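You operate a simulated robot arm through the tools that you are given. There is no shell and no other tool.

The job below is to be done with a simulated robot arm. You get a single attempt, and the scene is never put back.

JOB
Count the washers in the pot with the yellow lid and stand it on full or short.
Fine: black knob to pieces, hold ref with the white-lid pot on the pan, move that pot to the board, store the count once; short is under the number on the lid. Other keys and knobs, the mouse and the wooden box on the rollers stay as they are.

The check looks at the end state, three seconds after you hand in, the way a careful person would. Anything else that was tipped, shoved, dropped, spilled or broken makes it a failure. A push-on lid holds only when it is set on centred and level and pressed home; a screw cap is set on level and turned clockwise until tight.

ROBOT AND FRAMES
A 6-joint arm with a two-finger gripper, fixed in place. Base frame: the origin is on the floor under the middle of its stand, x ahead of it, y to its left, z up. Units: m, rad, N and s.
With the tool pointing down near the work surface it reaches from about 0.3 to 0.84 m from the base axis. Its first joint turns from -2.897 to 2.897 rad. Payload 2.45 kg.
The tool frame sits at the grasp point between the pads (the TCP): z along the fingers, y along the line on which they close. The tips reach 0.02 m beyond it. The gripper opens to 0.14 m; its body begins 0.168 m behind the TCP.
Orientation is that of the tool frame in the base frame, as a unit quaternion [x, y, z, w]. With the fingers straight down and closing along the base's y, the tool's x points along the base's -x, its y along +y and its z along -z.

CONTROLS
- The arm moves only by the tool step_arm. Its argument "targets" is a list of rows, each a list of 3 entries, a list of its own where there are three numbers: the shift along the tool's x, y, z in m, then the turn, a rotation vector about the tool's x, y, z in rad, then the gripper command, from -1 (fully open) to 1 (shut), values between in proportion. In form: [[[dx, dy, dz], [rx, ry, rz], fingers], ...]. A call has 1 to 20 rows; each row is the pose to reach, as a shift and turn from the pose commanded when the call began, along the tool's axes at that moment. Each row takes 0.2 s and may step no farther than 0.05 m and 0.15 rad from the row before; otherwise, or with a gripper value out of range, the whole call is refused. Where a pose cannot be reached the arm comes as near as it can. A force on the tool above 40 N (or 10 N above the force at the start of the call, whichever is more), or a blocked arm, ends the call early, and 0.2 s more pass. The fingers move at their own pace (about 0.045 m/s each) and stop on an object; they squeeze with about 41 N. The grip force told is the motor's: it shows also when the fingers shut on nothing. Time passes only in rows, and 0.2 s behind the last, so rows that repeat a pose let the fingers close. It gives the time, the measured TCP pose, the force on the tool (base axes), the opening and the grip force at its end, in the units of the frame above (readings bear some noise), with the torque about the TCP (base axes, N m) and any sound that the robot's microphone picked up.
- Cameras (640 x 400 px; columns grow to the right, rows downward): "scene" is fixed at [0.2234, -0.647, 1.4057]; the picture's right is [-0.08, -1.00, 0.00], its down [-0.95, 0.08, -0.32] and it looks along [0.31, -0.03, -0.95] (base axes); focal length 214 px, centre (320, 200). "wrist" rides on the gripper at [0.078, 0.011, -0.209] in the tool frame; the picture's right is [-0.14, 0.99, 0.00], its down [-0.92, -0.13, -0.37] and it looks along [-0.37, -0.05, 0.93] (tool axes); focal length 280 px, centre (320, 200). There is no depth. A picture from a camera that has moved, and an enlarged one, comes with that camera's place and axes in the base frame and with its lens. The place of the scene camera against the robot may be out by one fixed shift of up to 0.012 m in any direction.
- capture(camera): a new picture of that camera. No time passes.
- slide_trunk(by): moves the trunk up (or, below 0, down) by that many m; the arm rides with it, the base frame stays. It gives what a move gives, with no picture.
- enlarge(camera, box): a new picture of the part [left, top, right, bottom] of that camera's present view, enlarged. No time passes.
- close_job(): hands the job in; it is judged then, once.

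Nothing tells you positions but the pictures and the camera data. Unless the task says otherwise, let go and move clear before handing in.

The tools are called after ">>>" by a JSON object that holds its "op" and its "data". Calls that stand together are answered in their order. step_arm: Moves the arm, as the interface text tells. Its arguments: {"type":"object","properties":{"targets":{"type":"array"}},"required":["targets"]} The other tools are called the same way: slide_trunk (by) moves the trunk up or down; capture (camera) takes a picture; enlarge (camera, box) takes an enlarged picture of a part of a camera's view; close_job () hands the job in.

At the start:

```text
t: 0.0
tool_pos: [0.4152, -0.3096, 1.1541]
tcp_rot: [0.0, 1.0, 0.001, 0.0]
force: [-0.5, 0.7, 0.1]
moment: [-0.01, -0.02, 0.0]
grip_width: 0.14
finger_force: 0.2
trunk travel left (down, up): [-0.1, 0.13]
```

scene: 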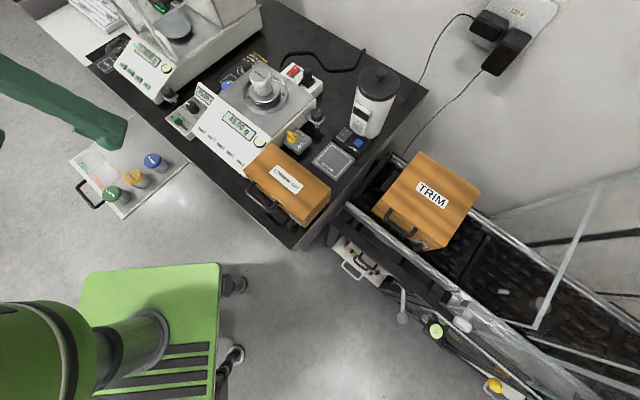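
wrist: 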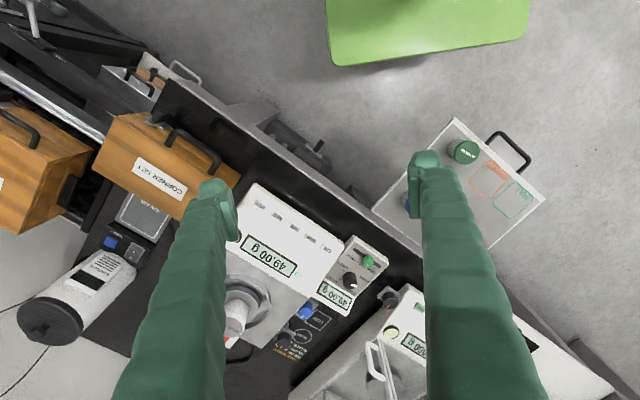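

I see a bench with two balances, a drawer-like tray with three pots (green, yellow and blue lids), and a white-lid pot on the pan of the middle balance. I'll look closer before moving anything.

>>> {"op": "enlarge", "data": {"camera": "scene", "box": [160, 50, 360, 175]}}

>>> {"op": "enlarge", "data": {"camera": "scene", "box": [60, 120, 200, 220]}}

>>> {"op": "enlarge", "data": {"camera": "wrist", "box": [200, 170, 420, 370]}}

>>> {"op": "enlarge", "data": {"camera": "wrist", "box": [360, 100, 560, 260]}}

>>> {"op": "enlarge", "data": {"camera": "scene", "box": [80, 0, 280, 110]}}

>>> {"op": "enlarge", "data": {"camera": "scene", "box": [280, 60, 420, 180]}}

```text
3.20 times, centred on (260, 112) of scene
camera zoom: at [0.2234, -0.647, 1.4057], right [-0.08, -1.0, 0.0], down [-0.95, 0.08, -0.32], along [0.31, -0.03, -0.95], focal length 686 px, centre (512, 480)
```

zoom: 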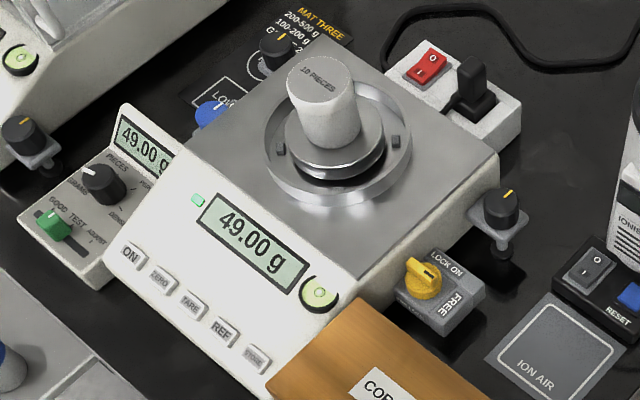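

```text
4.00 times, centred on (130, 170) of scene
camera zoom: at [0.2234, -0.647, 1.4057], right [-0.08, -1.0, 0.0], down [-0.95, 0.08, -0.32], along [0.31, -0.03, -0.95], focal length 858 px, centre (1080, 320)
```

zoom: 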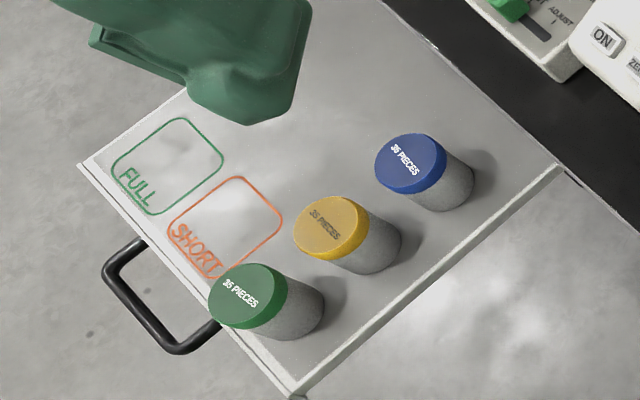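

```text
2.00 times, centred on (310, 270) of wrist
camera zoom: at [0.3368, -0.2992, 1.3644], right [0.14, 0.99, 0.0], down [0.92, -0.13, 0.37], along [0.37, -0.05, -0.93], focal length 561 px, centre (340, 60)
```

zoom: 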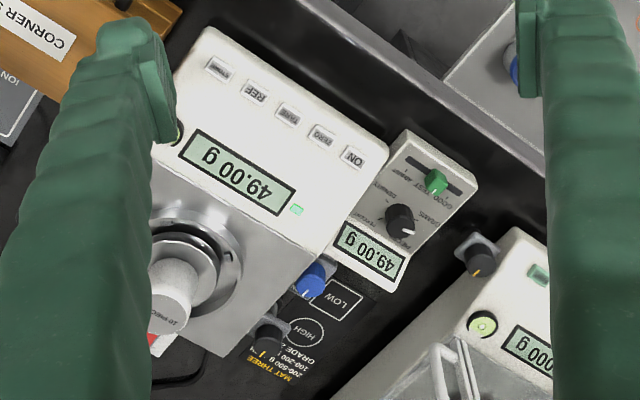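

```text
2.50 times, centred on (460, 180) of wrist
camera zoom: at [0.3368, -0.2992, 1.3644], right [0.14, 0.99, 0.0], down [0.92, -0.13, 0.37], along [0.37, -0.05, -0.93], focal length 701 px, centre (-30, 250)
```

zoom: 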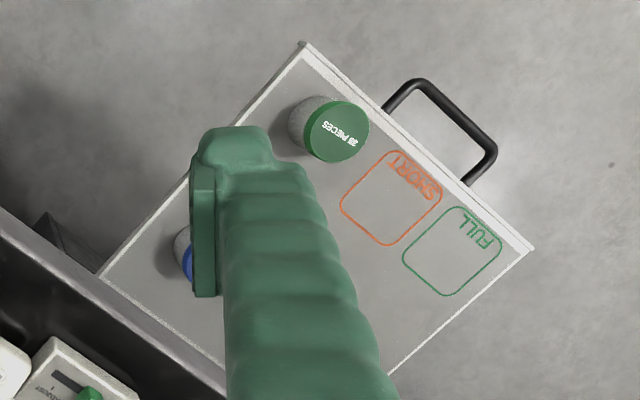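

```text
3.20 times, centred on (180, 55) of scene
camera zoom: at [0.2234, -0.647, 1.4057], right [-0.08, -1.0, 0.0], down [-0.95, 0.08, -0.32], along [0.31, -0.03, -0.95], focal length 686 px, centre (768, 664)
```

zoom: 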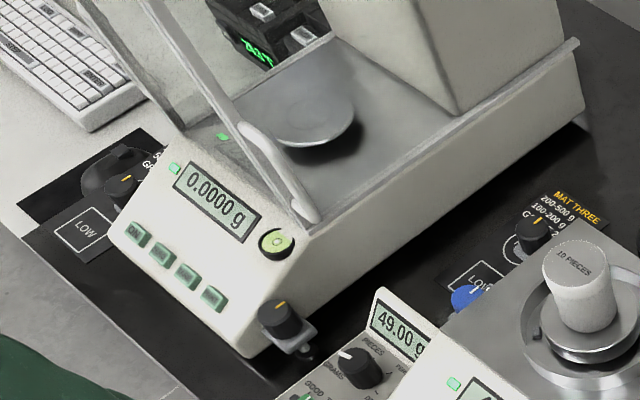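

```text
3.33 times, centred on (350, 120) of scene
camera zoom: at [0.2234, -0.647, 1.4057], right [-0.08, -1.0, 0.0], down [-0.95, 0.08, -0.32], along [0.31, -0.03, -0.95], focal length 715 px, centre (220, 467)
```

zoom: 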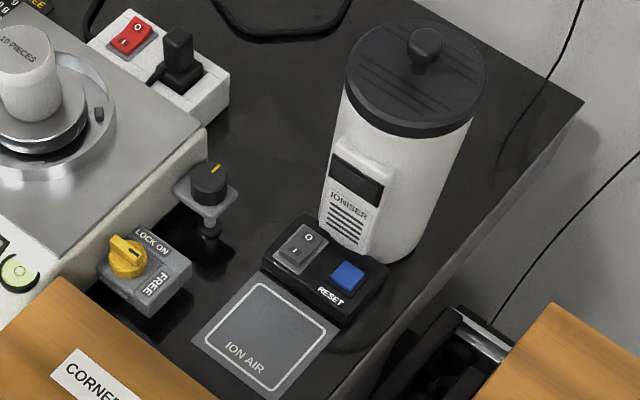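

The middle balance carries the white-lid "10 pieces" pot and shows 49.00 g. The pull-out board to the left holds the green, yellow and blue pots and the FULL/SHORT squares. I'll look at the remaining regions before moving.

>>> {"op": "enlarge", "data": {"camera": "scene", "box": [320, 230, 520, 400]}}

>>> {"op": "enlarge", "data": {"camera": "scene", "box": [160, 80, 240, 130]}}

>>> {"op": "enlarge", "data": {"camera": "scene", "box": [225, 55, 325, 118]}}

>>> {"op": "enlarge", "data": {"camera": "wrist", "box": [310, 220, 400, 320]}}

>>> {"op": "enlarge", "data": {"camera": "scene", "box": [190, 110, 290, 180]}}

```text
2.35 times, centred on (420, 315) of scene
camera zoom: at [0.2234, -0.647, 1.4057], right [-0.08, -1.0, 0.0], down [-0.95, 0.08, -0.32], along [0.31, -0.03, -0.95], focal length 505 px, centre (85, -71)
```

zoom: 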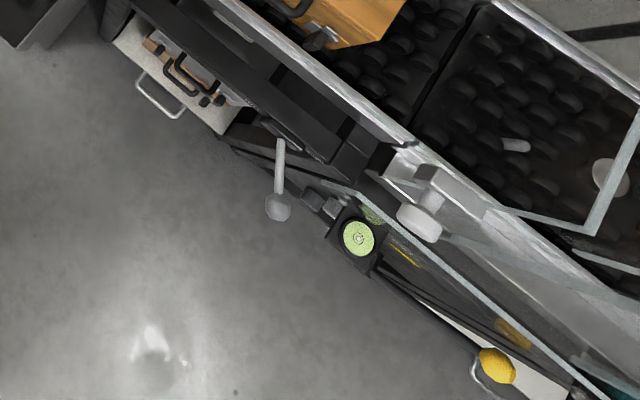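

```text
8.00 times, centred on (200, 105) of scene
camera zoom: at [0.2234, -0.647, 1.4057], right [-0.08, -1.0, 0.0], down [-0.95, 0.08, -0.32], along [0.31, -0.03, -0.95], focal length 1716 px, centre (1280, 960)
```

zoom: 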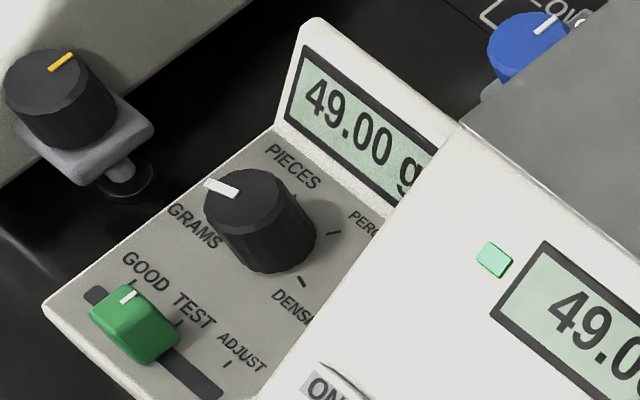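

```text
6.35 times, centred on (275, 86) of scene
camera zoom: at [0.2234, -0.647, 1.4057], right [-0.08, -1.0, 0.0], down [-0.95, 0.08, -0.32], along [0.31, -0.03, -0.95], focal length 1362 px, centre (606, 921)
```

zoom: 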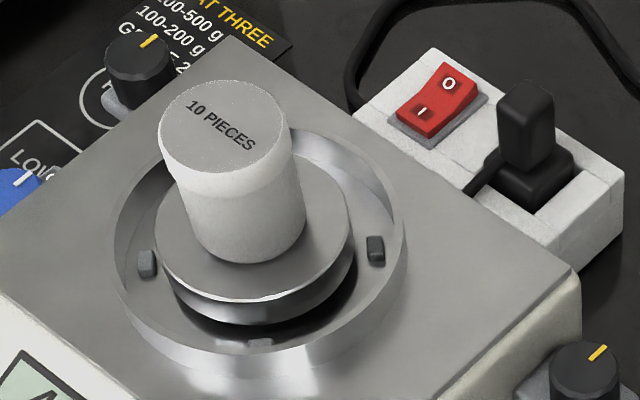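

```text
4.00 times, centred on (355, 270) of wrist
camera zoom: at [0.3368, -0.2992, 1.3644], right [0.14, 0.99, 0.0], down [0.92, -0.13, 0.37], along [0.37, -0.05, -0.93], focal length 1122 px, centre (180, -80)
```

zoom: 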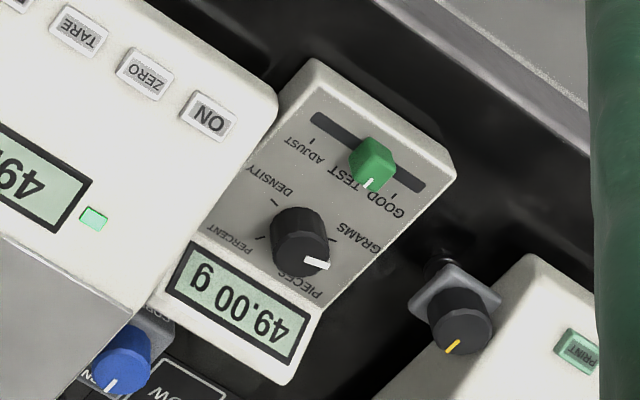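

```text
5.71 times, centred on (240, 145) of scene
camera zoom: at [0.2234, -0.647, 1.4057], right [-0.08, -1.0, 0.0], down [-0.95, 0.08, -0.32], along [0.31, -0.03, -0.95], focal length 1226 px, centre (777, 514)
```

zoom: 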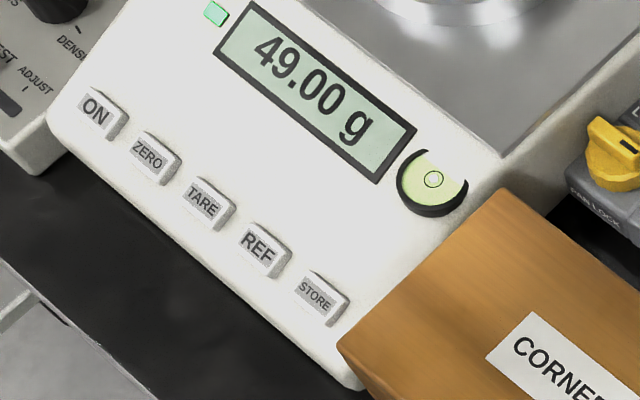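

The knob, REF and STORE keys work out at about z 0.86 and r 0.65–0.75 m. The pan is at about (0.74, -0.53), and the pull-out board at about (0.6, 0). I'll turn the tool to line up with the bench (about 45°) and take a closer look over the keypad.

>>> {"op": "step_arm", "data": {"targets": [[[-0.024, 0.003, 0.012], [0, 0, 0.131], -1], [[-0.048, 0.0065, 0.025], [0, 0, 0.262], -1], [[-0.072, 0.01, 0.037], [0, 0, 0.393], -1], [[-0.096, 0.013, 0.05], [0, 0, 0.524], -1], [[-0.12, 0.0163, 0.062], [0, 0, 0.655], -1], [[-0.1433, 0.0196, 0.074], [0, 0, 0.785], -1]]}}

>>> {"op": "capture", "data": {"camera": "wrist"}}

>>> {"op": "capture", "data": {"camera": "scene"}}

```text
t: 1.4
tool_pos: [0.5586, -0.2887, 1.0797]
tcp_rot: [0.383, 0.924, 0.0, 0.0]
force: [1.0, 0.4, -1.1]
moment: [-0.03, 0.03, -0.02]
grip_width: 0.1402
finger_force: 0.2
trunk travel left (down, up): [-0.1, 0.13]
```

```text
taken
camera wrist: at [0.5108, -0.2256, 1.2889], right [0.8, 0.6, 0.0], down [0.56, -0.74, 0.37], along [0.22, -0.29, -0.93], focal length 280 px, centre (320, 200)
```

wrist: 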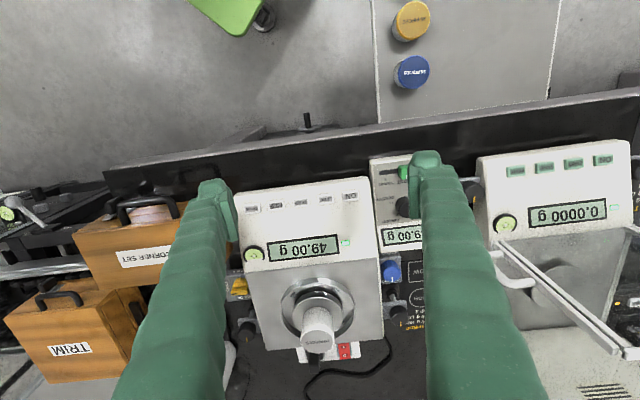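

```text
taken
```

scene: 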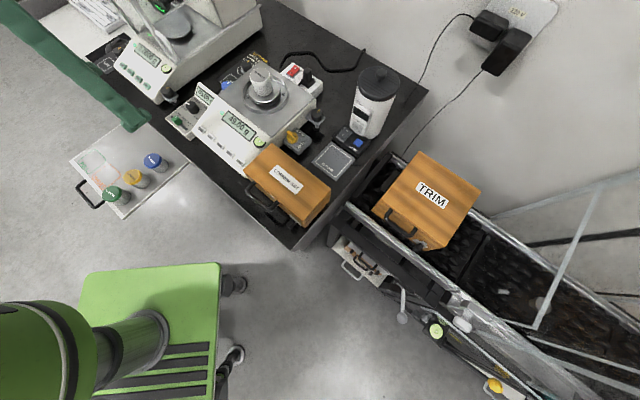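

The keypad and knob are now in view between the fingers. I'll enlarge those areas to work out exact positions.

>>> {"op": "enlarge", "data": {"camera": "wrist", "box": [230, 165, 390, 275]}}

>>> {"op": "enlarge", "data": {"camera": "wrist", "box": [350, 140, 430, 190]}}

>>> {"op": "enlarge", "data": {"camera": "wrist", "box": [240, 260, 400, 370]}}

>>> {"op": "enlarge", "data": {"camera": "wrist", "box": [80, 170, 260, 290]}}

```text
3.64 times, centred on (310, 220) of wrist
camera zoom: at [0.5108, -0.2256, 1.2889], right [0.8, 0.6, 0.0], down [0.56, -0.74, 0.37], along [0.22, -0.29, -0.93], focal length 1020 px, centre (356, 127)
```

zoom: 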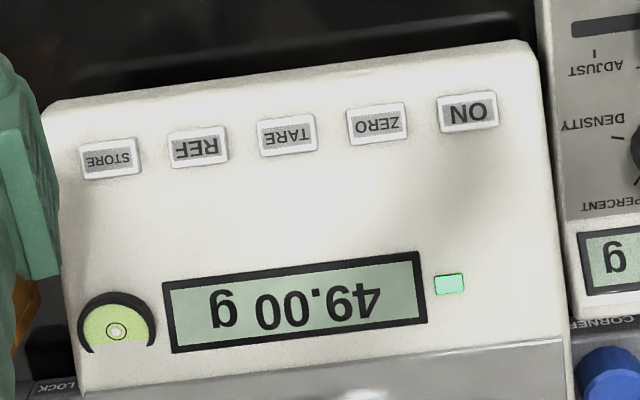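

```text
8.00 times, centred on (390, 165) of wrist
camera zoom: at [0.5108, -0.2256, 1.2889], right [0.8, 0.6, 0.0], down [0.56, -0.74, 0.37], along [0.22, -0.29, -0.93], focal length 2243 px, centre (-240, 480)
```

zoom: 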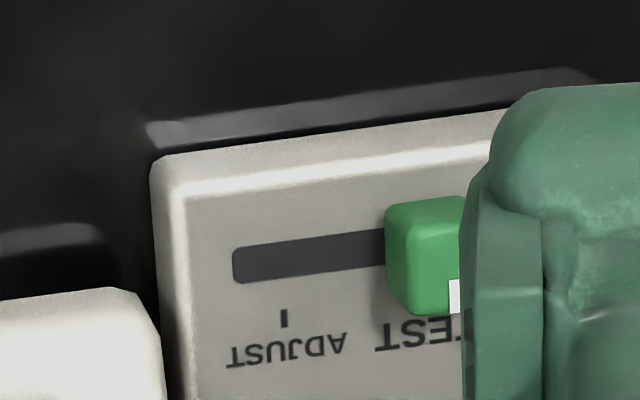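

```text
3.64 times, centred on (320, 315) of wrist
camera zoom: at [0.5108, -0.2256, 1.2889], right [0.8, 0.6, 0.0], down [0.56, -0.74, 0.37], along [0.22, -0.29, -0.93], focal length 1020 px, centre (320, -218)
```

zoom: 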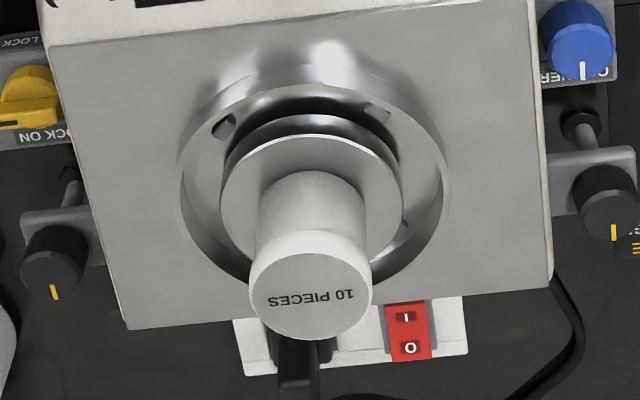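

```text
3.33 times, centred on (170, 230) of wrist
camera zoom: at [0.5108, -0.2256, 1.2889], right [0.8, 0.6, 0.0], down [0.56, -0.74, 0.37], along [0.22, -0.29, -0.93], focal length 935 px, centre (820, 100)
```

zoom: 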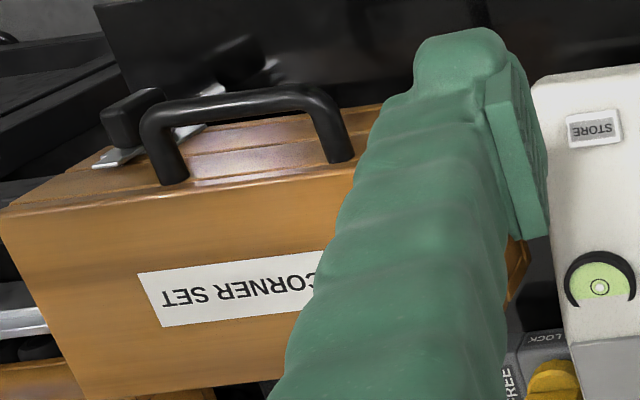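

REF comes out at about (0.563, -0.416, 0.858), on a panel that slopes about 14° up toward the display. The knob is hidden behind the right finger, so I'll shift left over it for a clear look.

>>> {"op": "step_arm", "data": {"targets": [[[-0.007, 0.036, 0.01], [0, 0, 0], -1], [[-0.014, 0.072, 0.02], [0, 0, 0], -1], [[-0.021, 0.109, 0.03], [0, 0, 0], -1]]}}

>>> {"op": "capture", "data": {"camera": "wrist"}}

>>> {"op": "enlarge", "data": {"camera": "wrist", "box": [250, 140, 390, 228]}}

```text
t: 2.2
tool_pos: [0.649, -0.227, 1.0504]
tcp_rot: [0.382, 0.924, 0.0, 0.0]
force: [0.2, 0.1, -0.5]
moment: [0.0, 0.0, -0.01]
grip_width: 0.1402
finger_force: 0.1
trunk travel left (down, up): [-0.1, 0.13]
```

```text
taken
camera wrist: at [0.6009, -0.1638, 1.2607], right [0.8, 0.6, 0.0], down [0.56, -0.74, 0.37], along [0.22, -0.29, -0.93], focal length 280 px, centre (320, 200)
```

wrist: 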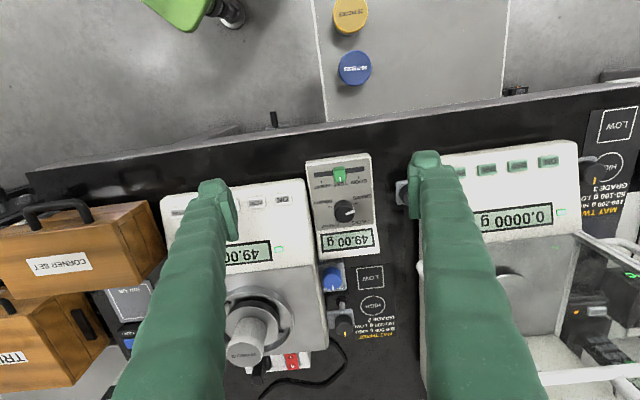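

```text
4.55 times, centred on (320, 184) of wrist
camera zoom: at [0.6009, -0.1638, 1.2607], right [0.8, 0.6, 0.0], down [0.56, -0.74, 0.37], along [0.22, -0.29, -0.93], focal length 1274 px, centre (320, 273)
```

zoom: 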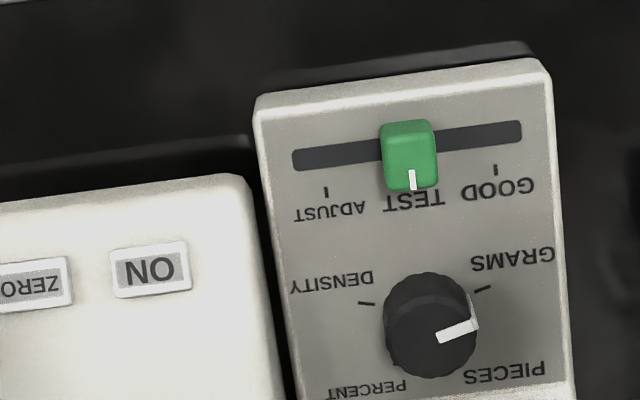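

The knob pointer sits on GRAMS, so PIECES is one step clockwise seen from above. I'll zoom in on the tick marks and the side panel from the scene camera.

>>> {"op": "enlarge", "data": {"camera": "scene", "box": [170, 85, 230, 122]}}

>>> {"op": "enlarge", "data": {"camera": "wrist", "box": [305, 180, 385, 260]}}

>>> {"op": "enlarge", "data": {"camera": "wrist", "box": [310, 0, 510, 120]}}

>>> {"op": "capture", "data": {"camera": "scene"}}

```text
10.67 times, centred on (200, 104) of scene
camera zoom: at [0.2234, -0.647, 1.4057], right [-0.08, -1.0, 0.0], down [-0.95, 0.08, -0.32], along [0.31, -0.03, -0.95], focal length 2288 px, centre (1600, 1229)
```

zoom: 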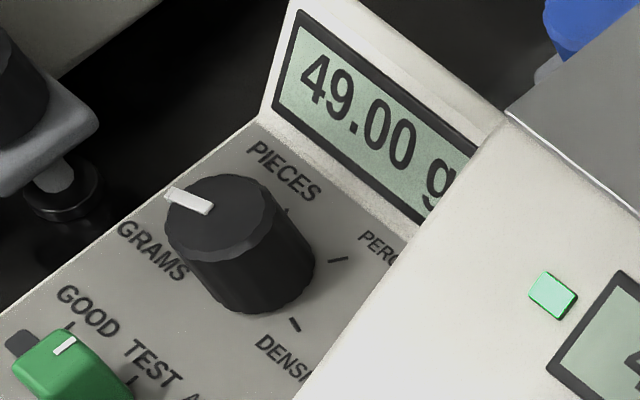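

```text
5.00 times, centred on (345, 220) of wrist
camera zoom: at [0.6009, -0.1638, 1.2607], right [0.8, 0.6, 0.0], down [0.56, -0.74, 0.37], along [0.22, -0.29, -0.93], focal length 1402 px, centre (195, 100)
```

zoom: 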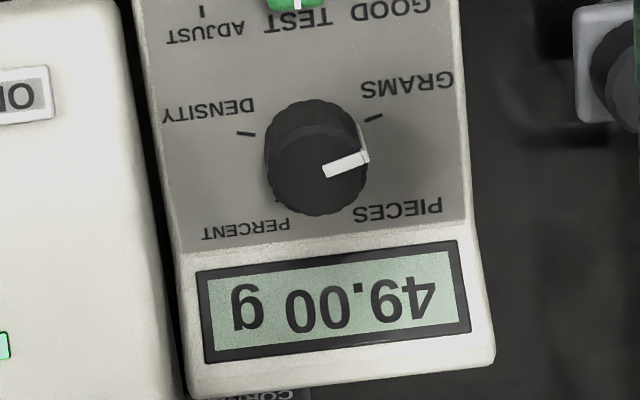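

```text
3.20 times, centred on (410, 60) of wrist
camera zoom: at [0.6009, -0.1638, 1.2607], right [0.8, 0.6, 0.0], down [0.56, -0.74, 0.37], along [0.22, -0.29, -0.93], focal length 897 px, centre (32, 648)
```

zoom: 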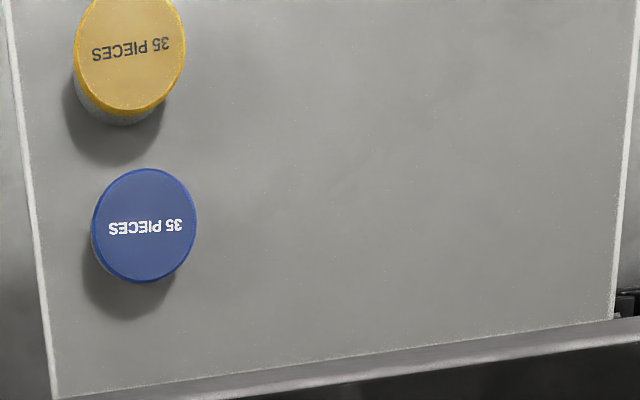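

```text
taken
```

scene: 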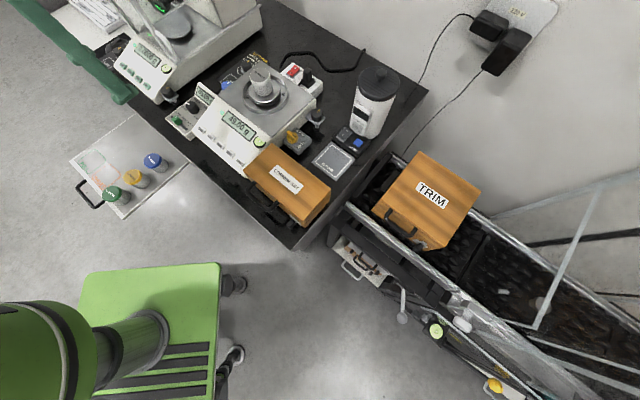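

The side panel is nearly flat, with tick marks about 70° apart. I put the knob axis at about (0.744, -0.289), top at z≈0.857. I'll hover above it with the fingers partly closed, turned so a 70° clockwise twist stays clear of the display wedge and the balance edge.

>>> {"op": "step_arm", "data": {"targets": [[[-0.02, 0.004, 0.0], [0, 0, -0.102], 0.143], [[-0.042, 0.008, 0.0], [0, 0, -0.204], 0.143], [[-0.065, 0.012, 0.0], [0, 0, -0.306], 0.143], [[-0.088, 0.018, 0.0], [0, 0, -0.408], 0.143], [[-0.1108, 0.0231, 0.02], [0, 0, -0.51], 0.143], [[-0.1108, 0.0231, 0.06], [0, 0, -0.611], 0.143], [[-0.1108, 0.0231, 0.1], [0, 0, -0.611], 0.143], [[-0.1108, 0.0231, 0.12], [0, 0, -0.611], 0.143]]}}

>>> {"op": "capture", "data": {"camera": "wrist"}}

>>> {"op": "capture", "data": {"camera": "scene"}}

```text
t: 4.0
tool_pos: [0.7452, -0.2899, 0.9273]
tcp_rot: [0.086, 0.996, 0.0, 0.0]
force: [-0.5, -0.3, 0.5]
moment: [0.03, -0.03, 0.02]
grip_width: 0.0597
finger_force: 0.1
trunk travel left (down, up): [-0.1, 0.13]
```

```text
taken
camera wrist: at [0.6702, -0.2657, 1.1384], right [0.31, 0.95, 0.0], down [0.89, -0.28, 0.37], along [0.35, -0.11, -0.93], focal length 280 px, centre (320, 200)
```

wrist: 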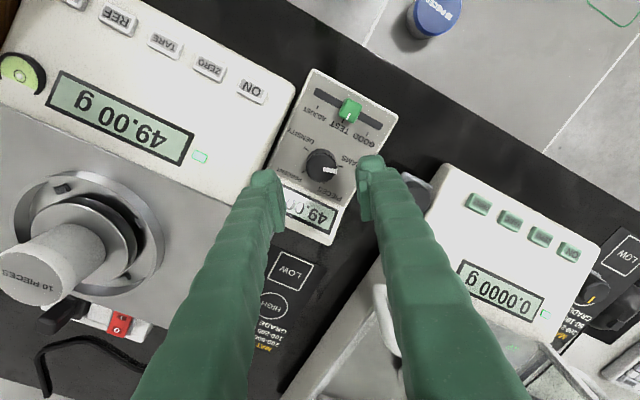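

```text
taken
```

scene: 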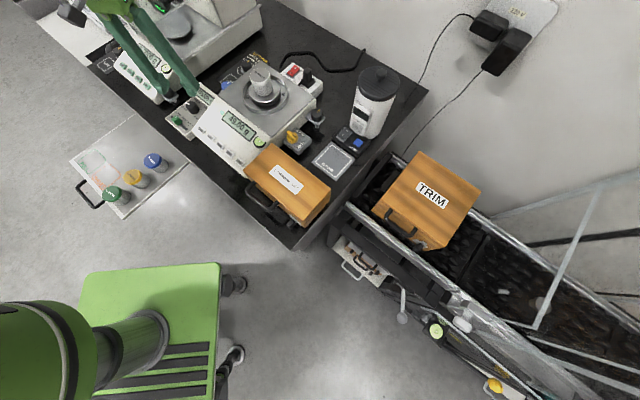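

The knob appears between the fingers about where predicted. I'll zoom in to check the centring.

>>> {"op": "enlarge", "data": {"camera": "wrist", "box": [270, 130, 380, 230]}}

>>> {"op": "enlarge", "data": {"camera": "scene", "box": [140, 60, 240, 130]}}

```text
4.00 times, centred on (325, 180) of wrist
camera zoom: at [0.6702, -0.2657, 1.1384], right [0.31, 0.95, 0.0], down [0.89, -0.28, 0.37], along [0.35, -0.11, -0.93], focal length 1122 px, centre (300, 280)
```

zoom: 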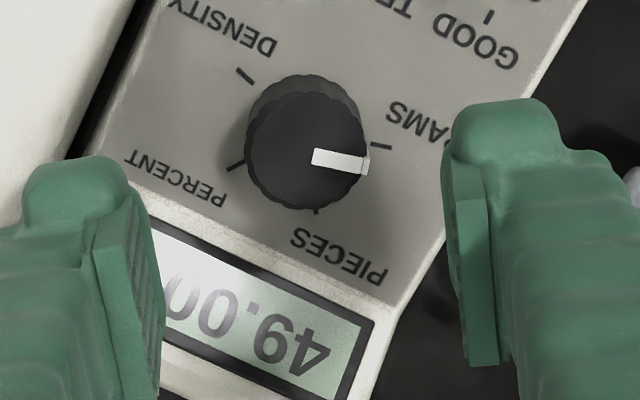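

```text
5.71 times, centred on (190, 95) of scene
camera zoom: at [0.2234, -0.647, 1.4057], right [-0.08, -1.0, 0.0], down [-0.95, 0.08, -0.32], along [0.31, -0.03, -0.95], focal length 1226 px, centre (1063, 800)
```

zoom: 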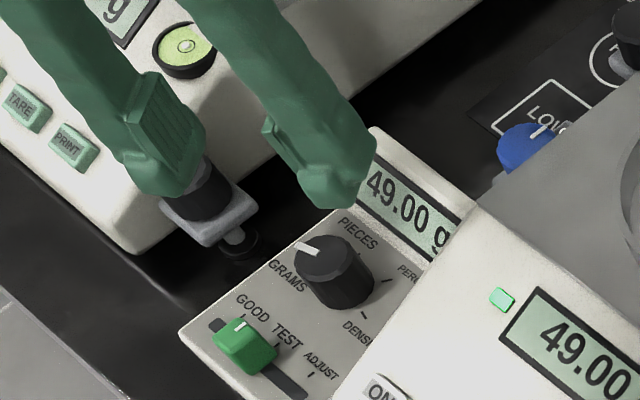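

The knob is close to centred. I'll descend part way with the opening narrowed to 0.05 m and check the picture again at closer range.

>>> {"op": "step_arm", "data": {"targets": [[[0.0023, 0.0017, 0.015], [0, 0, 0], 0.286], [[0.0023, 0.0017, 0.03], [0, 0, 0], 0.286], [[0.0023, 0.0017, 0.042], [0, 0, 0], 0.286]]}}

>>> {"op": "enlarge", "data": {"camera": "wrist", "box": [260, 130, 380, 230]}}

>>> {"op": "enlarge", "data": {"camera": "scene", "box": [165, 75, 245, 125]}}

```text
t: 4.8
tool_pos: [0.7431, -0.2882, 0.8886]
tcp_rot: [0.087, 0.996, 0.0, 0.0]
force: [-0.1, -0.1, -0.5]
moment: [0.01, -0.01, -0.01]
grip_width: 0.0502
finger_force: 0.1
trunk travel left (down, up): [-0.1, 0.13]
```

```text
4.00 times, centred on (320, 180) of wrist
camera zoom: at [0.6681, -0.2643, 1.0994], right [0.31, 0.95, 0.0], down [0.89, -0.28, 0.37], along [0.35, -0.11, -0.93], focal length 1122 px, centre (320, 280)
```

zoom: 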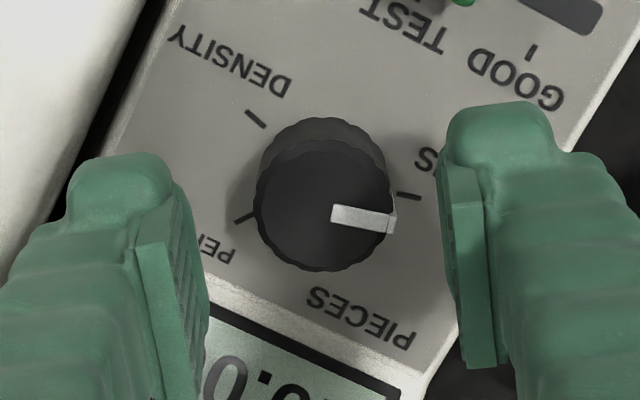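

```text
8.00 times, centred on (205, 100) of scene
camera zoom: at [0.2234, -0.647, 1.4057], right [-0.08, -1.0, 0.0], down [-0.95, 0.08, -0.32], along [0.31, -0.03, -0.95], focal length 1716 px, centre (1240, 1000)
```

zoom: 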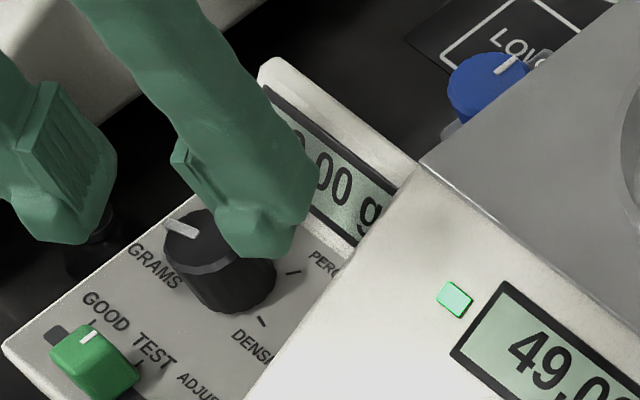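

The knob is centred between the pads. I'll lower in small steps, watching the force.

>>> {"op": "step_arm", "data": {"targets": [[[0, 0, 0.006], [0, 0, 0], 0.36], [[0, 0, 0.012], [0, 0, 0], 0.36], [[0, 0, 0.018], [0, 0, 0], 0.36], [[0, 0, 0.022], [0, 0, 0], 0.36]]}}

>>> {"op": "enlarge", "data": {"camera": "wrist", "box": [260, 130, 380, 230]}}

>>> {"op": "enlarge", "data": {"camera": "scene", "box": [165, 75, 245, 125]}}

```text
t: 5.8
tool_pos: [0.7437, -0.2881, 0.8674]
tcp_rot: [0.086, 0.996, 0.0, 0.0]
force: [-0.4, -0.1, 0.2]
moment: [-0.03, 0.01, 0.03]
grip_width: 0.0448
finger_force: 0.0
trunk travel left (down, up): [-0.1, 0.13]
```

```text
4.00 times, centred on (320, 180) of wrist
camera zoom: at [0.6681, -0.2646, 1.0763], right [0.31, 0.95, 0.0], down [0.88, -0.28, 0.37], along [0.35, -0.11, -0.93], focal length 1122 px, centre (320, 280)
```

zoom: 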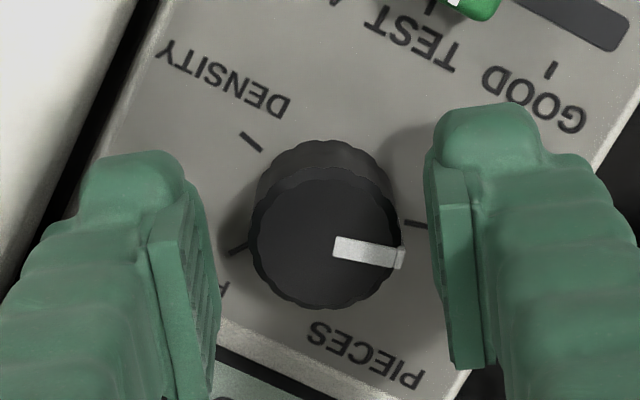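

```text
8.00 times, centred on (205, 100) of scene
camera zoom: at [0.2234, -0.647, 1.4057], right [-0.08, -1.0, 0.0], down [-0.95, 0.08, -0.32], along [0.31, -0.03, -0.95], focal length 1716 px, centre (1240, 1000)
```

zoom: 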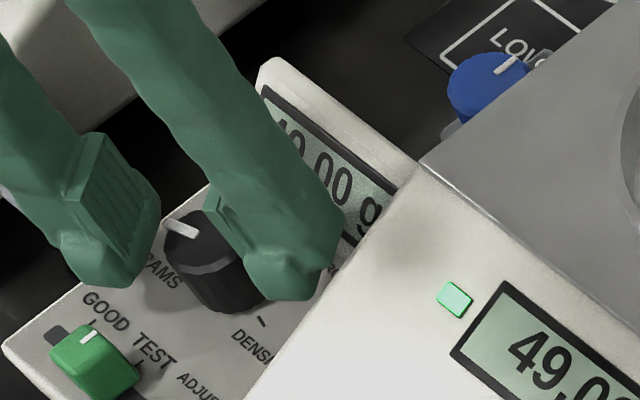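

The tips are straddling the knob with no contact force. I'll lower slightly more, then close on the knob.

>>> {"op": "step_arm", "data": {"targets": [[[0, 0, 0.002], [0, 0, 0], 0.36], [[0, 0, 0.004], [0, 0, 0], 0.36], [[0, 0, 0.004], [0, 0, 0], 0.6], [[0, 0, 0.004], [0, 0, 0], 0.8], [[0, 0, 0.004], [0, 0, 0], 1.0], [[0, 0, 0.004], [0, 0, 0], 1.0], [[0, 0, 0.004], [0, 0, 0], 1.0]]}}

>>> {"op": "enlarge", "data": {"camera": "wrist", "box": [260, 130, 380, 230]}}

```text
t: 7.4
tool_pos: [0.7437, -0.2878, 0.8615]
tcp_rot: [0.085, 0.996, 0.0, 0.0]
force: [1.6, 7.4, -0.4]
moment: [0.09, -0.05, -0.01]
grip_width: 0.0301
finger_force: 45.0
trunk travel left (down, up): [-0.1, 0.13]
```

```text
4.00 times, centred on (320, 180) of wrist
camera zoom: at [0.6685, -0.2637, 1.0726], right [0.31, 0.95, 0.0], down [0.88, -0.28, 0.37], along [0.35, -0.11, -0.93], focal length 1122 px, centre (320, 280)
```

zoom: 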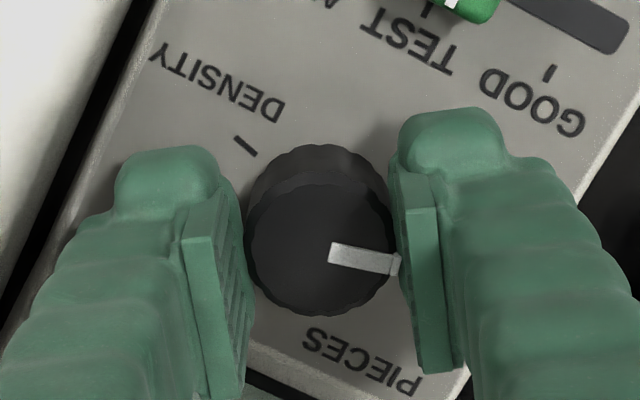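

The grip is firm (width 0.030) with a small sideways load. I'll ease 0.7 mm to relieve it and turn clockwise by 70°.

>>> {"op": "step_arm", "data": {"targets": [[[0, 0.0007, 0], [0, 0, 0.0], 1.0], [[0, 0.0007, 0], [0, 0, 0.11], 1.0], [[0, 0.0007, 0], [0, 0, 0.22], 1.0], [[0, 0.0007, 0], [0, 0, 0.33], 1.0], [[0, 0.0007, 0], [0, 0, 0.44], 1.0], [[0, 0.0007, 0], [0, 0, 0.55], 1.0], [[0, 0.0007, 0], [0, 0, 0.66], 1.0]]}}

>>> {"op": "enlarge", "data": {"camera": "wrist", "box": [260, 130, 380, 230]}}

>>> {"op": "enlarge", "data": {"camera": "scene", "box": [165, 75, 265, 145]}}

```text
t: 9.0
tool_pos: [0.7429, -0.2888, 0.8635]
tcp_rot: [0.406, 0.914, 0.0, 0.0]
force: [9.8, -4.3, 2.1]
moment: [0.06, 0.12, -0.01]
grip_width: 0.0304
finger_force: 45.2
trunk travel left (down, up): [-0.1, 0.13]
```

```text
4.00 times, centred on (320, 180) of wrist
camera zoom: at [0.6989, -0.2226, 1.0725], right [0.83, 0.56, 0.0], down [0.52, -0.77, 0.37], along [0.21, -0.31, -0.93], focal length 1122 px, centre (320, 280)
```

zoom: 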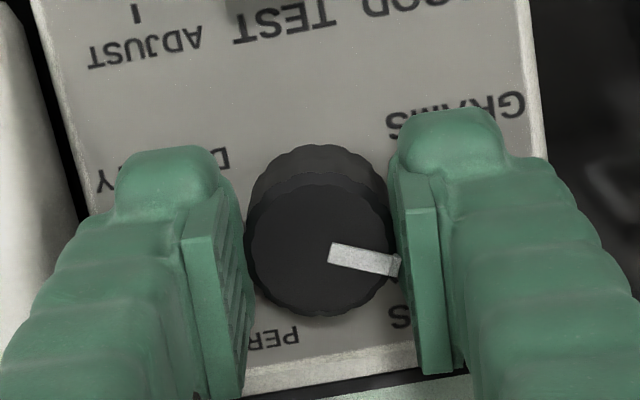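

```text
5.71 times, centred on (215, 110) of scene
camera zoom: at [0.2234, -0.647, 1.4057], right [-0.08, -1.0, 0.0], down [-0.95, 0.08, -0.32], along [0.31, -0.03, -0.95], focal length 1226 px, centre (920, 714)
```

zoom: 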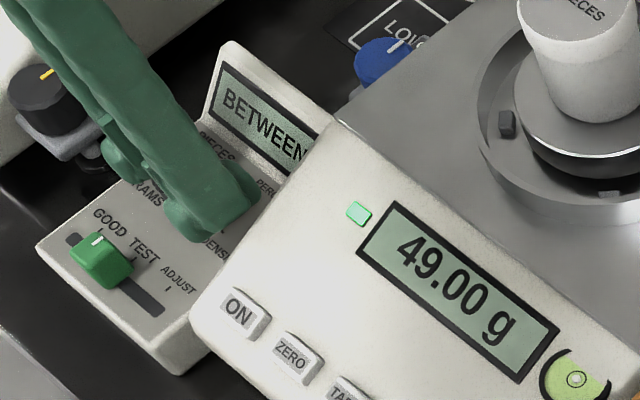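

The knob is turning with the gripper and the side display reads "BETWEEN". I'll continue the remaining turn.

>>> {"op": "step_arm", "data": {"targets": [[[0, 0, 0], [0, 0, 0.11], 1.0], [[0, 0, 0], [0, 0, 0.22], 1.0], [[0, 0, 0], [0, 0, 0.33], 1.0], [[0, 0, 0], [0, 0, 0.44], 1.0], [[0, 0, 0], [0, 0, 0.56], 1.0]]}}

>>> {"op": "enlarge", "data": {"camera": "wrist", "box": [260, 130, 380, 230]}}

>>> {"op": "enlarge", "data": {"camera": "scene", "box": [165, 75, 265, 145]}}

```text
t: 10.2
tool_pos: [0.7431, -0.2873, 0.862]
tcp_rot: [0.642, 0.767, 0.001, 0.0]
force: [6.8, -11.4, 4.8]
moment: [-0.26, -0.09, 0.01]
grip_width: 0.0303
finger_force: 44.8
trunk travel left (down, up): [-0.1, 0.13]
```

```text
4.00 times, centred on (320, 180) of wrist
camera zoom: at [0.7401, -0.2091, 1.0726], right [1.0, 0.04, 0.0], down [0.03, -0.93, 0.37], along [0.01, -0.37, -0.93], focal length 1122 px, centre (320, 280)
```

zoom: 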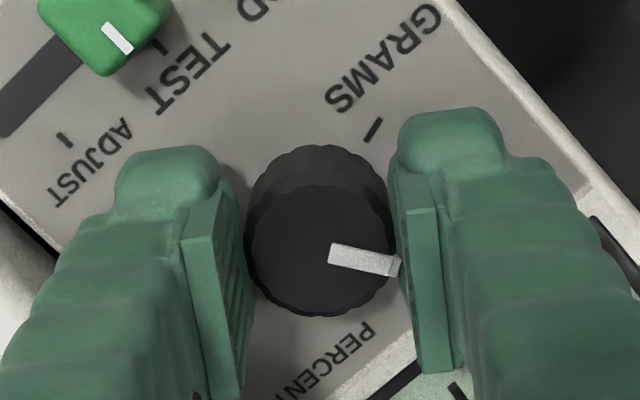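

```text
5.71 times, centred on (215, 110) of scene
camera zoom: at [0.2234, -0.647, 1.4057], right [-0.08, -1.0, 0.0], down [-0.95, 0.08, -0.32], along [0.31, -0.03, -0.95], focal length 1226 px, centre (920, 714)
```

zoom: 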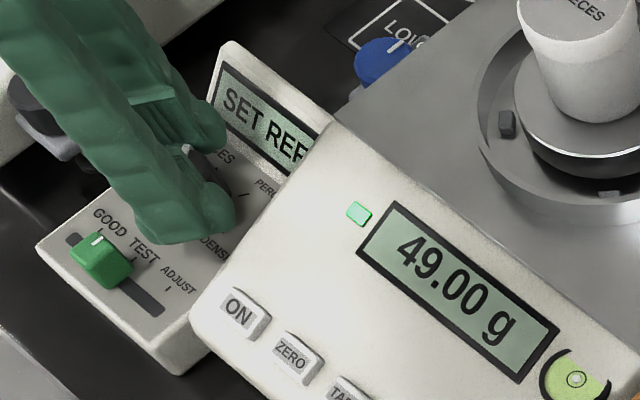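

The display now reads "SET REF", so the knob is at PIECES. I'll open a little and lift straight up.

>>> {"op": "step_arm", "data": {"targets": [[[0, 0, 0], [0, 0, 0], 0.4], [[0, 0, 0], [0, 0, 0], 0.4], [[0, 0, -0.02], [0, 0, 0], 0.4], [[0, 0, -0.06], [0, 0, 0], 0.4], [[0, 0, -0.1], [0, 0, 0], 0.4]]}}

>>> {"op": "enlarge", "data": {"camera": "wrist", "box": [250, 100, 390, 220]}}

>>> {"op": "enlarge", "data": {"camera": "scene", "box": [165, 75, 265, 145]}}

```text
t: 11.4
tool_pos: [0.7442, -0.2902, 0.9641]
tcp_rot: [0.642, 0.767, 0.0, 0.0]
force: [0.9, 0.1, 0.2]
moment: [-0.02, -0.02, -0.02]
grip_width: 0.0423
finger_force: 0.1
trunk travel left (down, up): [-0.1, 0.13]
```

```text
3.33 times, centred on (320, 160) of wrist
camera zoom: at [0.7413, -0.2112, 1.1737], right [1.0, 0.04, 0.0], down [0.04, -0.93, 0.37], along [0.01, -0.37, -0.93], focal length 935 px, centre (320, 333)
```

zoom: 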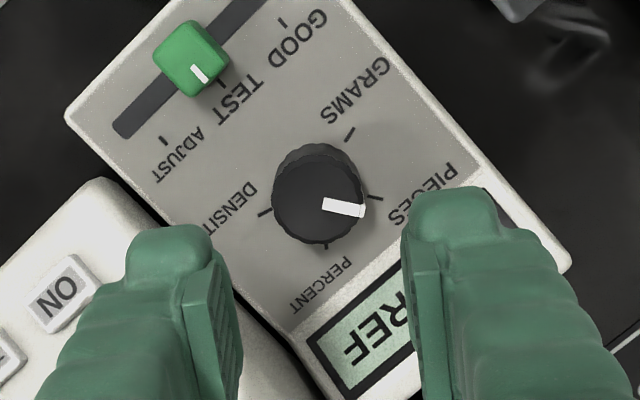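

```text
5.71 times, centred on (215, 110) of scene
camera zoom: at [0.2234, -0.647, 1.4057], right [-0.08, -1.0, 0.0], down [-0.95, 0.08, -0.32], along [0.31, -0.03, -0.95], focal length 1226 px, centre (920, 714)
```

zoom: 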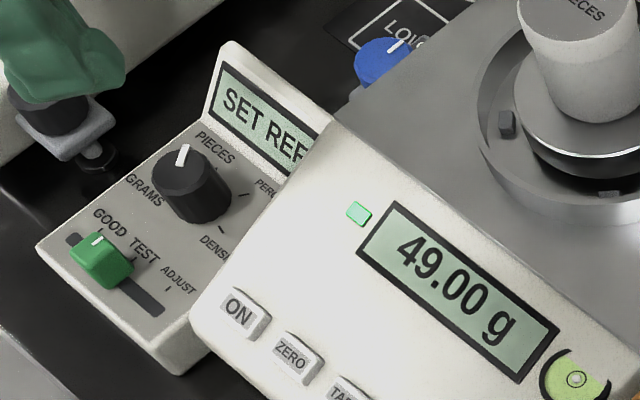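

The knob is at PIECES, with the pointer on its tick. Next I'll shut the fingers and hover over the REF key, lined up with the bench.

>>> {"op": "step_arm", "data": {"targets": [[[0, 0, -0.018], [0, 0, 0], 1.0], [[-0.0136, -0.0349, -0.018], [0, 0, -0.102], 1.0], [[-0.0272, -0.0697, -0.018], [0, 0, -0.204], 1.0], [[-0.0408, -0.1046, -0.018], [0, 0, -0.306], 1.0], [[-0.0543, -0.1394, -0.018], [0, 0, -0.408], 1.0], [[-0.0679, -0.1743, -0.018], [0, 0, -0.51], 1.0], [[-0.0815, -0.2091, -0.018], [0, 0, -0.611], 1.0]]}}

>>> {"op": "capture", "data": {"camera": "wrist"}}

>>> {"op": "capture", "data": {"camera": "scene"}}

```text
t: 13.0
tool_pos: [0.549, -0.4032, 0.9809]
tcp_rot: [0.38, 0.925, 0.0, 0.0]
force: [0.2, 0.2, 0.0]
moment: [0.01, -0.04, 0.0]
grip_width: 0.0004
finger_force: 29.4
trunk travel left (down, up): [-0.1, 0.13]
```

```text
taken
camera wrist: at [0.5007, -0.341, 1.1907], right [0.79, 0.61, 0.0], down [0.56, -0.74, 0.37], along [0.22, -0.29, -0.93], focal length 280 px, centre (320, 200)
```

wrist: 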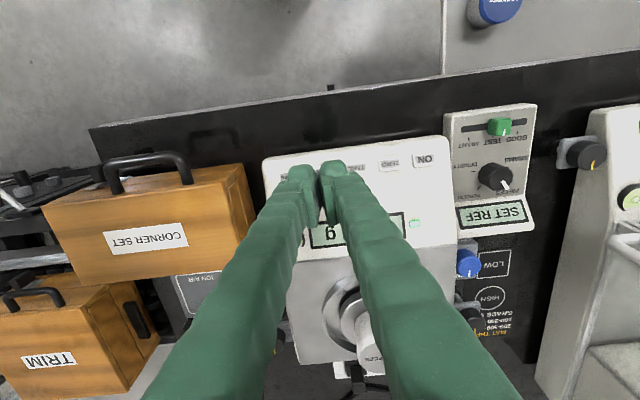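

```text
taken
```

scene: 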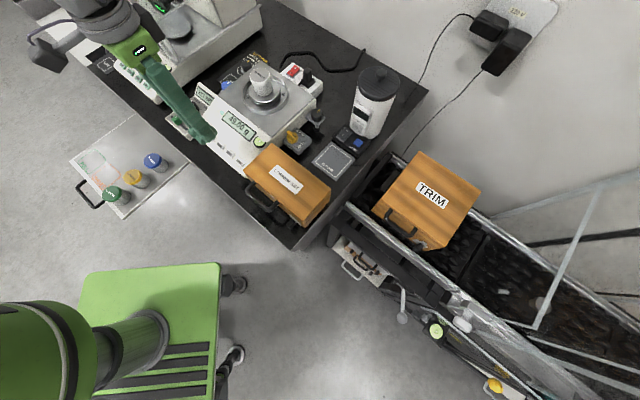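

I'll zoom in on the fingertip area to see REF relative to the tips.

>>> {"op": "enlarge", "data": {"camera": "wrist", "box": [260, 125, 420, 225]}}

>>> {"op": "enlarge", "data": {"camera": "scene", "box": [185, 100, 285, 180]}}

```text
4.00 times, centred on (340, 175) of wrist
camera zoom: at [0.5007, -0.341, 1.1907], right [0.79, 0.61, 0.0], down [0.56, -0.74, 0.37], along [0.22, -0.29, -0.93], focal length 1122 px, centre (240, 300)
```

zoom: 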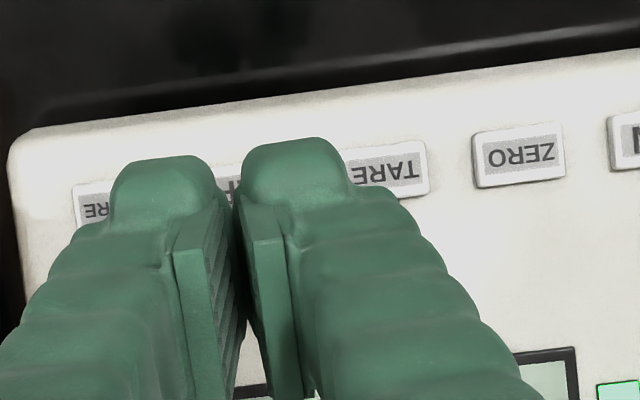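

```text
5.00 times, centred on (235, 140) of scene
camera zoom: at [0.2234, -0.647, 1.4057], right [-0.08, -1.0, 0.0], down [-0.95, 0.08, -0.32], along [0.31, -0.03, -0.95], focal length 1072 px, centre (745, 500)
```

zoom: 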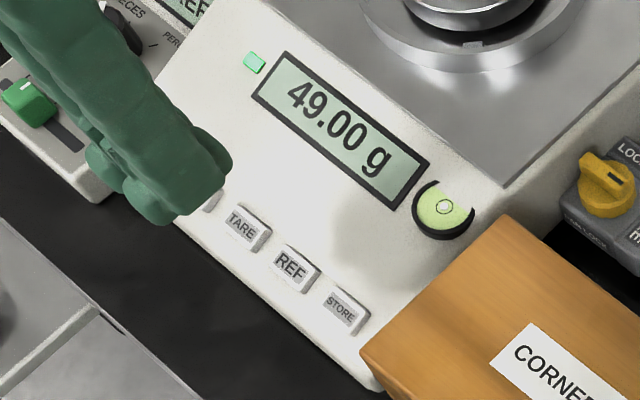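

Triangulating two wrist views puts REF at about (0.564, -0.419, 0.853) with keys 42 mm apart. I'll tilt the tool 14° to match the sloped panel and approach to about 30 mm above REF.

>>> {"op": "step_arm", "data": {"targets": [[[-0.0025, 0, 0.02], [0, -0.061, 0], 1.0], [[-0.005, 0, 0.04], [0, -0.122, 0], 1.0], [[-0.0075, 0, 0.06], [0, -0.183, 0], 1.0], [[-0.0098, 0, 0.0798], [0, -0.244, 0], 1.0]]}}

>>> {"op": "enlarge", "data": {"camera": "wrist", "box": [240, 100, 400, 220]}}

>>> {"op": "enlarge", "data": {"camera": "scene", "box": [195, 110, 275, 170]}}

```text
t: 14.0
tool_pos: [0.5609, -0.4109, 0.8995]
tcp_rot: [0.378, 0.918, -0.046, 0.113]
force: [0.5, 0.8, -0.8]
moment: [0.06, -0.03, -0.01]
grip_width: 0.0001
finger_force: 30.0
trunk travel left (down, up): [-0.1, 0.13]
```

```text
3.33 times, centred on (320, 160) of wrist
camera zoom: at [0.4784, -0.3135, 1.0852], right [0.79, 0.61, 0.03], down [0.48, -0.66, 0.58], along [0.38, -0.44, -0.81], focal length 935 px, centre (320, 333)
```

zoom: 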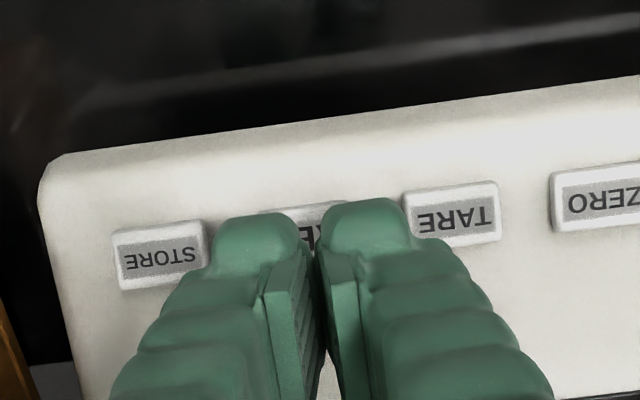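

```text
6.67 times, centred on (235, 140) of scene
camera zoom: at [0.2234, -0.647, 1.4057], right [-0.08, -1.0, 0.0], down [-0.95, 0.08, -0.32], along [0.31, -0.03, -0.95], focal length 1430 px, centre (887, 600)
```

zoom: 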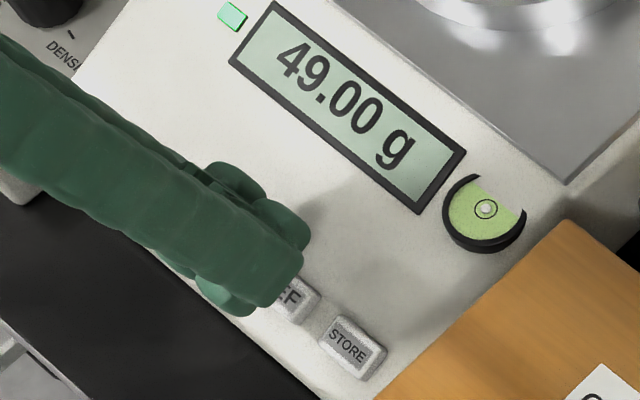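

The hover is about 4 mm off in each direction, so I'll correct that and approach to a few millimetres above REF.

>>> {"op": "step_arm", "data": {"targets": [[[0.0045, -0.0035, 0.0], [0, 0, 0], 1.0], [[0.0045, -0.0035, 0.01], [0, 0, 0], 1.0], [[0.0045, -0.0035, 0.02], [0, 0, 0], 1.0], [[0.0045, -0.0035, 0.02], [0, 0, 0], 1.0]]}}

>>> {"op": "enlarge", "data": {"camera": "wrist", "box": [240, 100, 400, 220]}}

>>> {"op": "enlarge", "data": {"camera": "scene", "box": [205, 125, 265, 170]}}

```text
t: 15.0
tool_pos: [0.557, -0.4154, 0.8795]
tcp_rot: [0.378, 0.918, -0.047, 0.112]
force: [-0.1, 0.2, 0.2]
moment: [-0.02, -0.04, -0.03]
grip_width: 0.0001
finger_force: 29.7
trunk travel left (down, up): [-0.1, 0.13]
```

```text
3.33 times, centred on (320, 160) of wrist
camera zoom: at [0.4756, -0.3183, 1.0651], right [0.79, 0.61, 0.03], down [0.48, -0.66, 0.58], along [0.37, -0.44, -0.81], focal length 935 px, centre (320, 333)
```

zoom: 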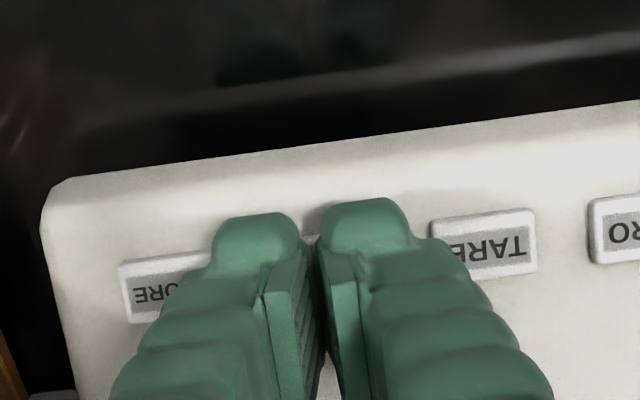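

```text
8.89 times, centred on (235, 148) of scene
camera zoom: at [0.2234, -0.647, 1.4057], right [-0.08, -1.0, 0.0], down [-0.95, 0.08, -0.32], along [0.31, -0.03, -0.95], focal length 1906 px, centre (1076, 667)
```

zoom: 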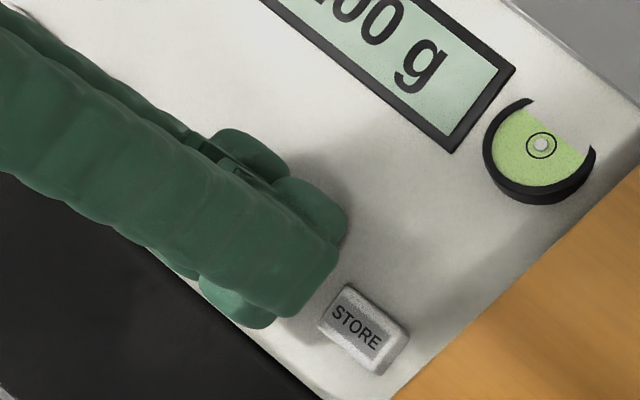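

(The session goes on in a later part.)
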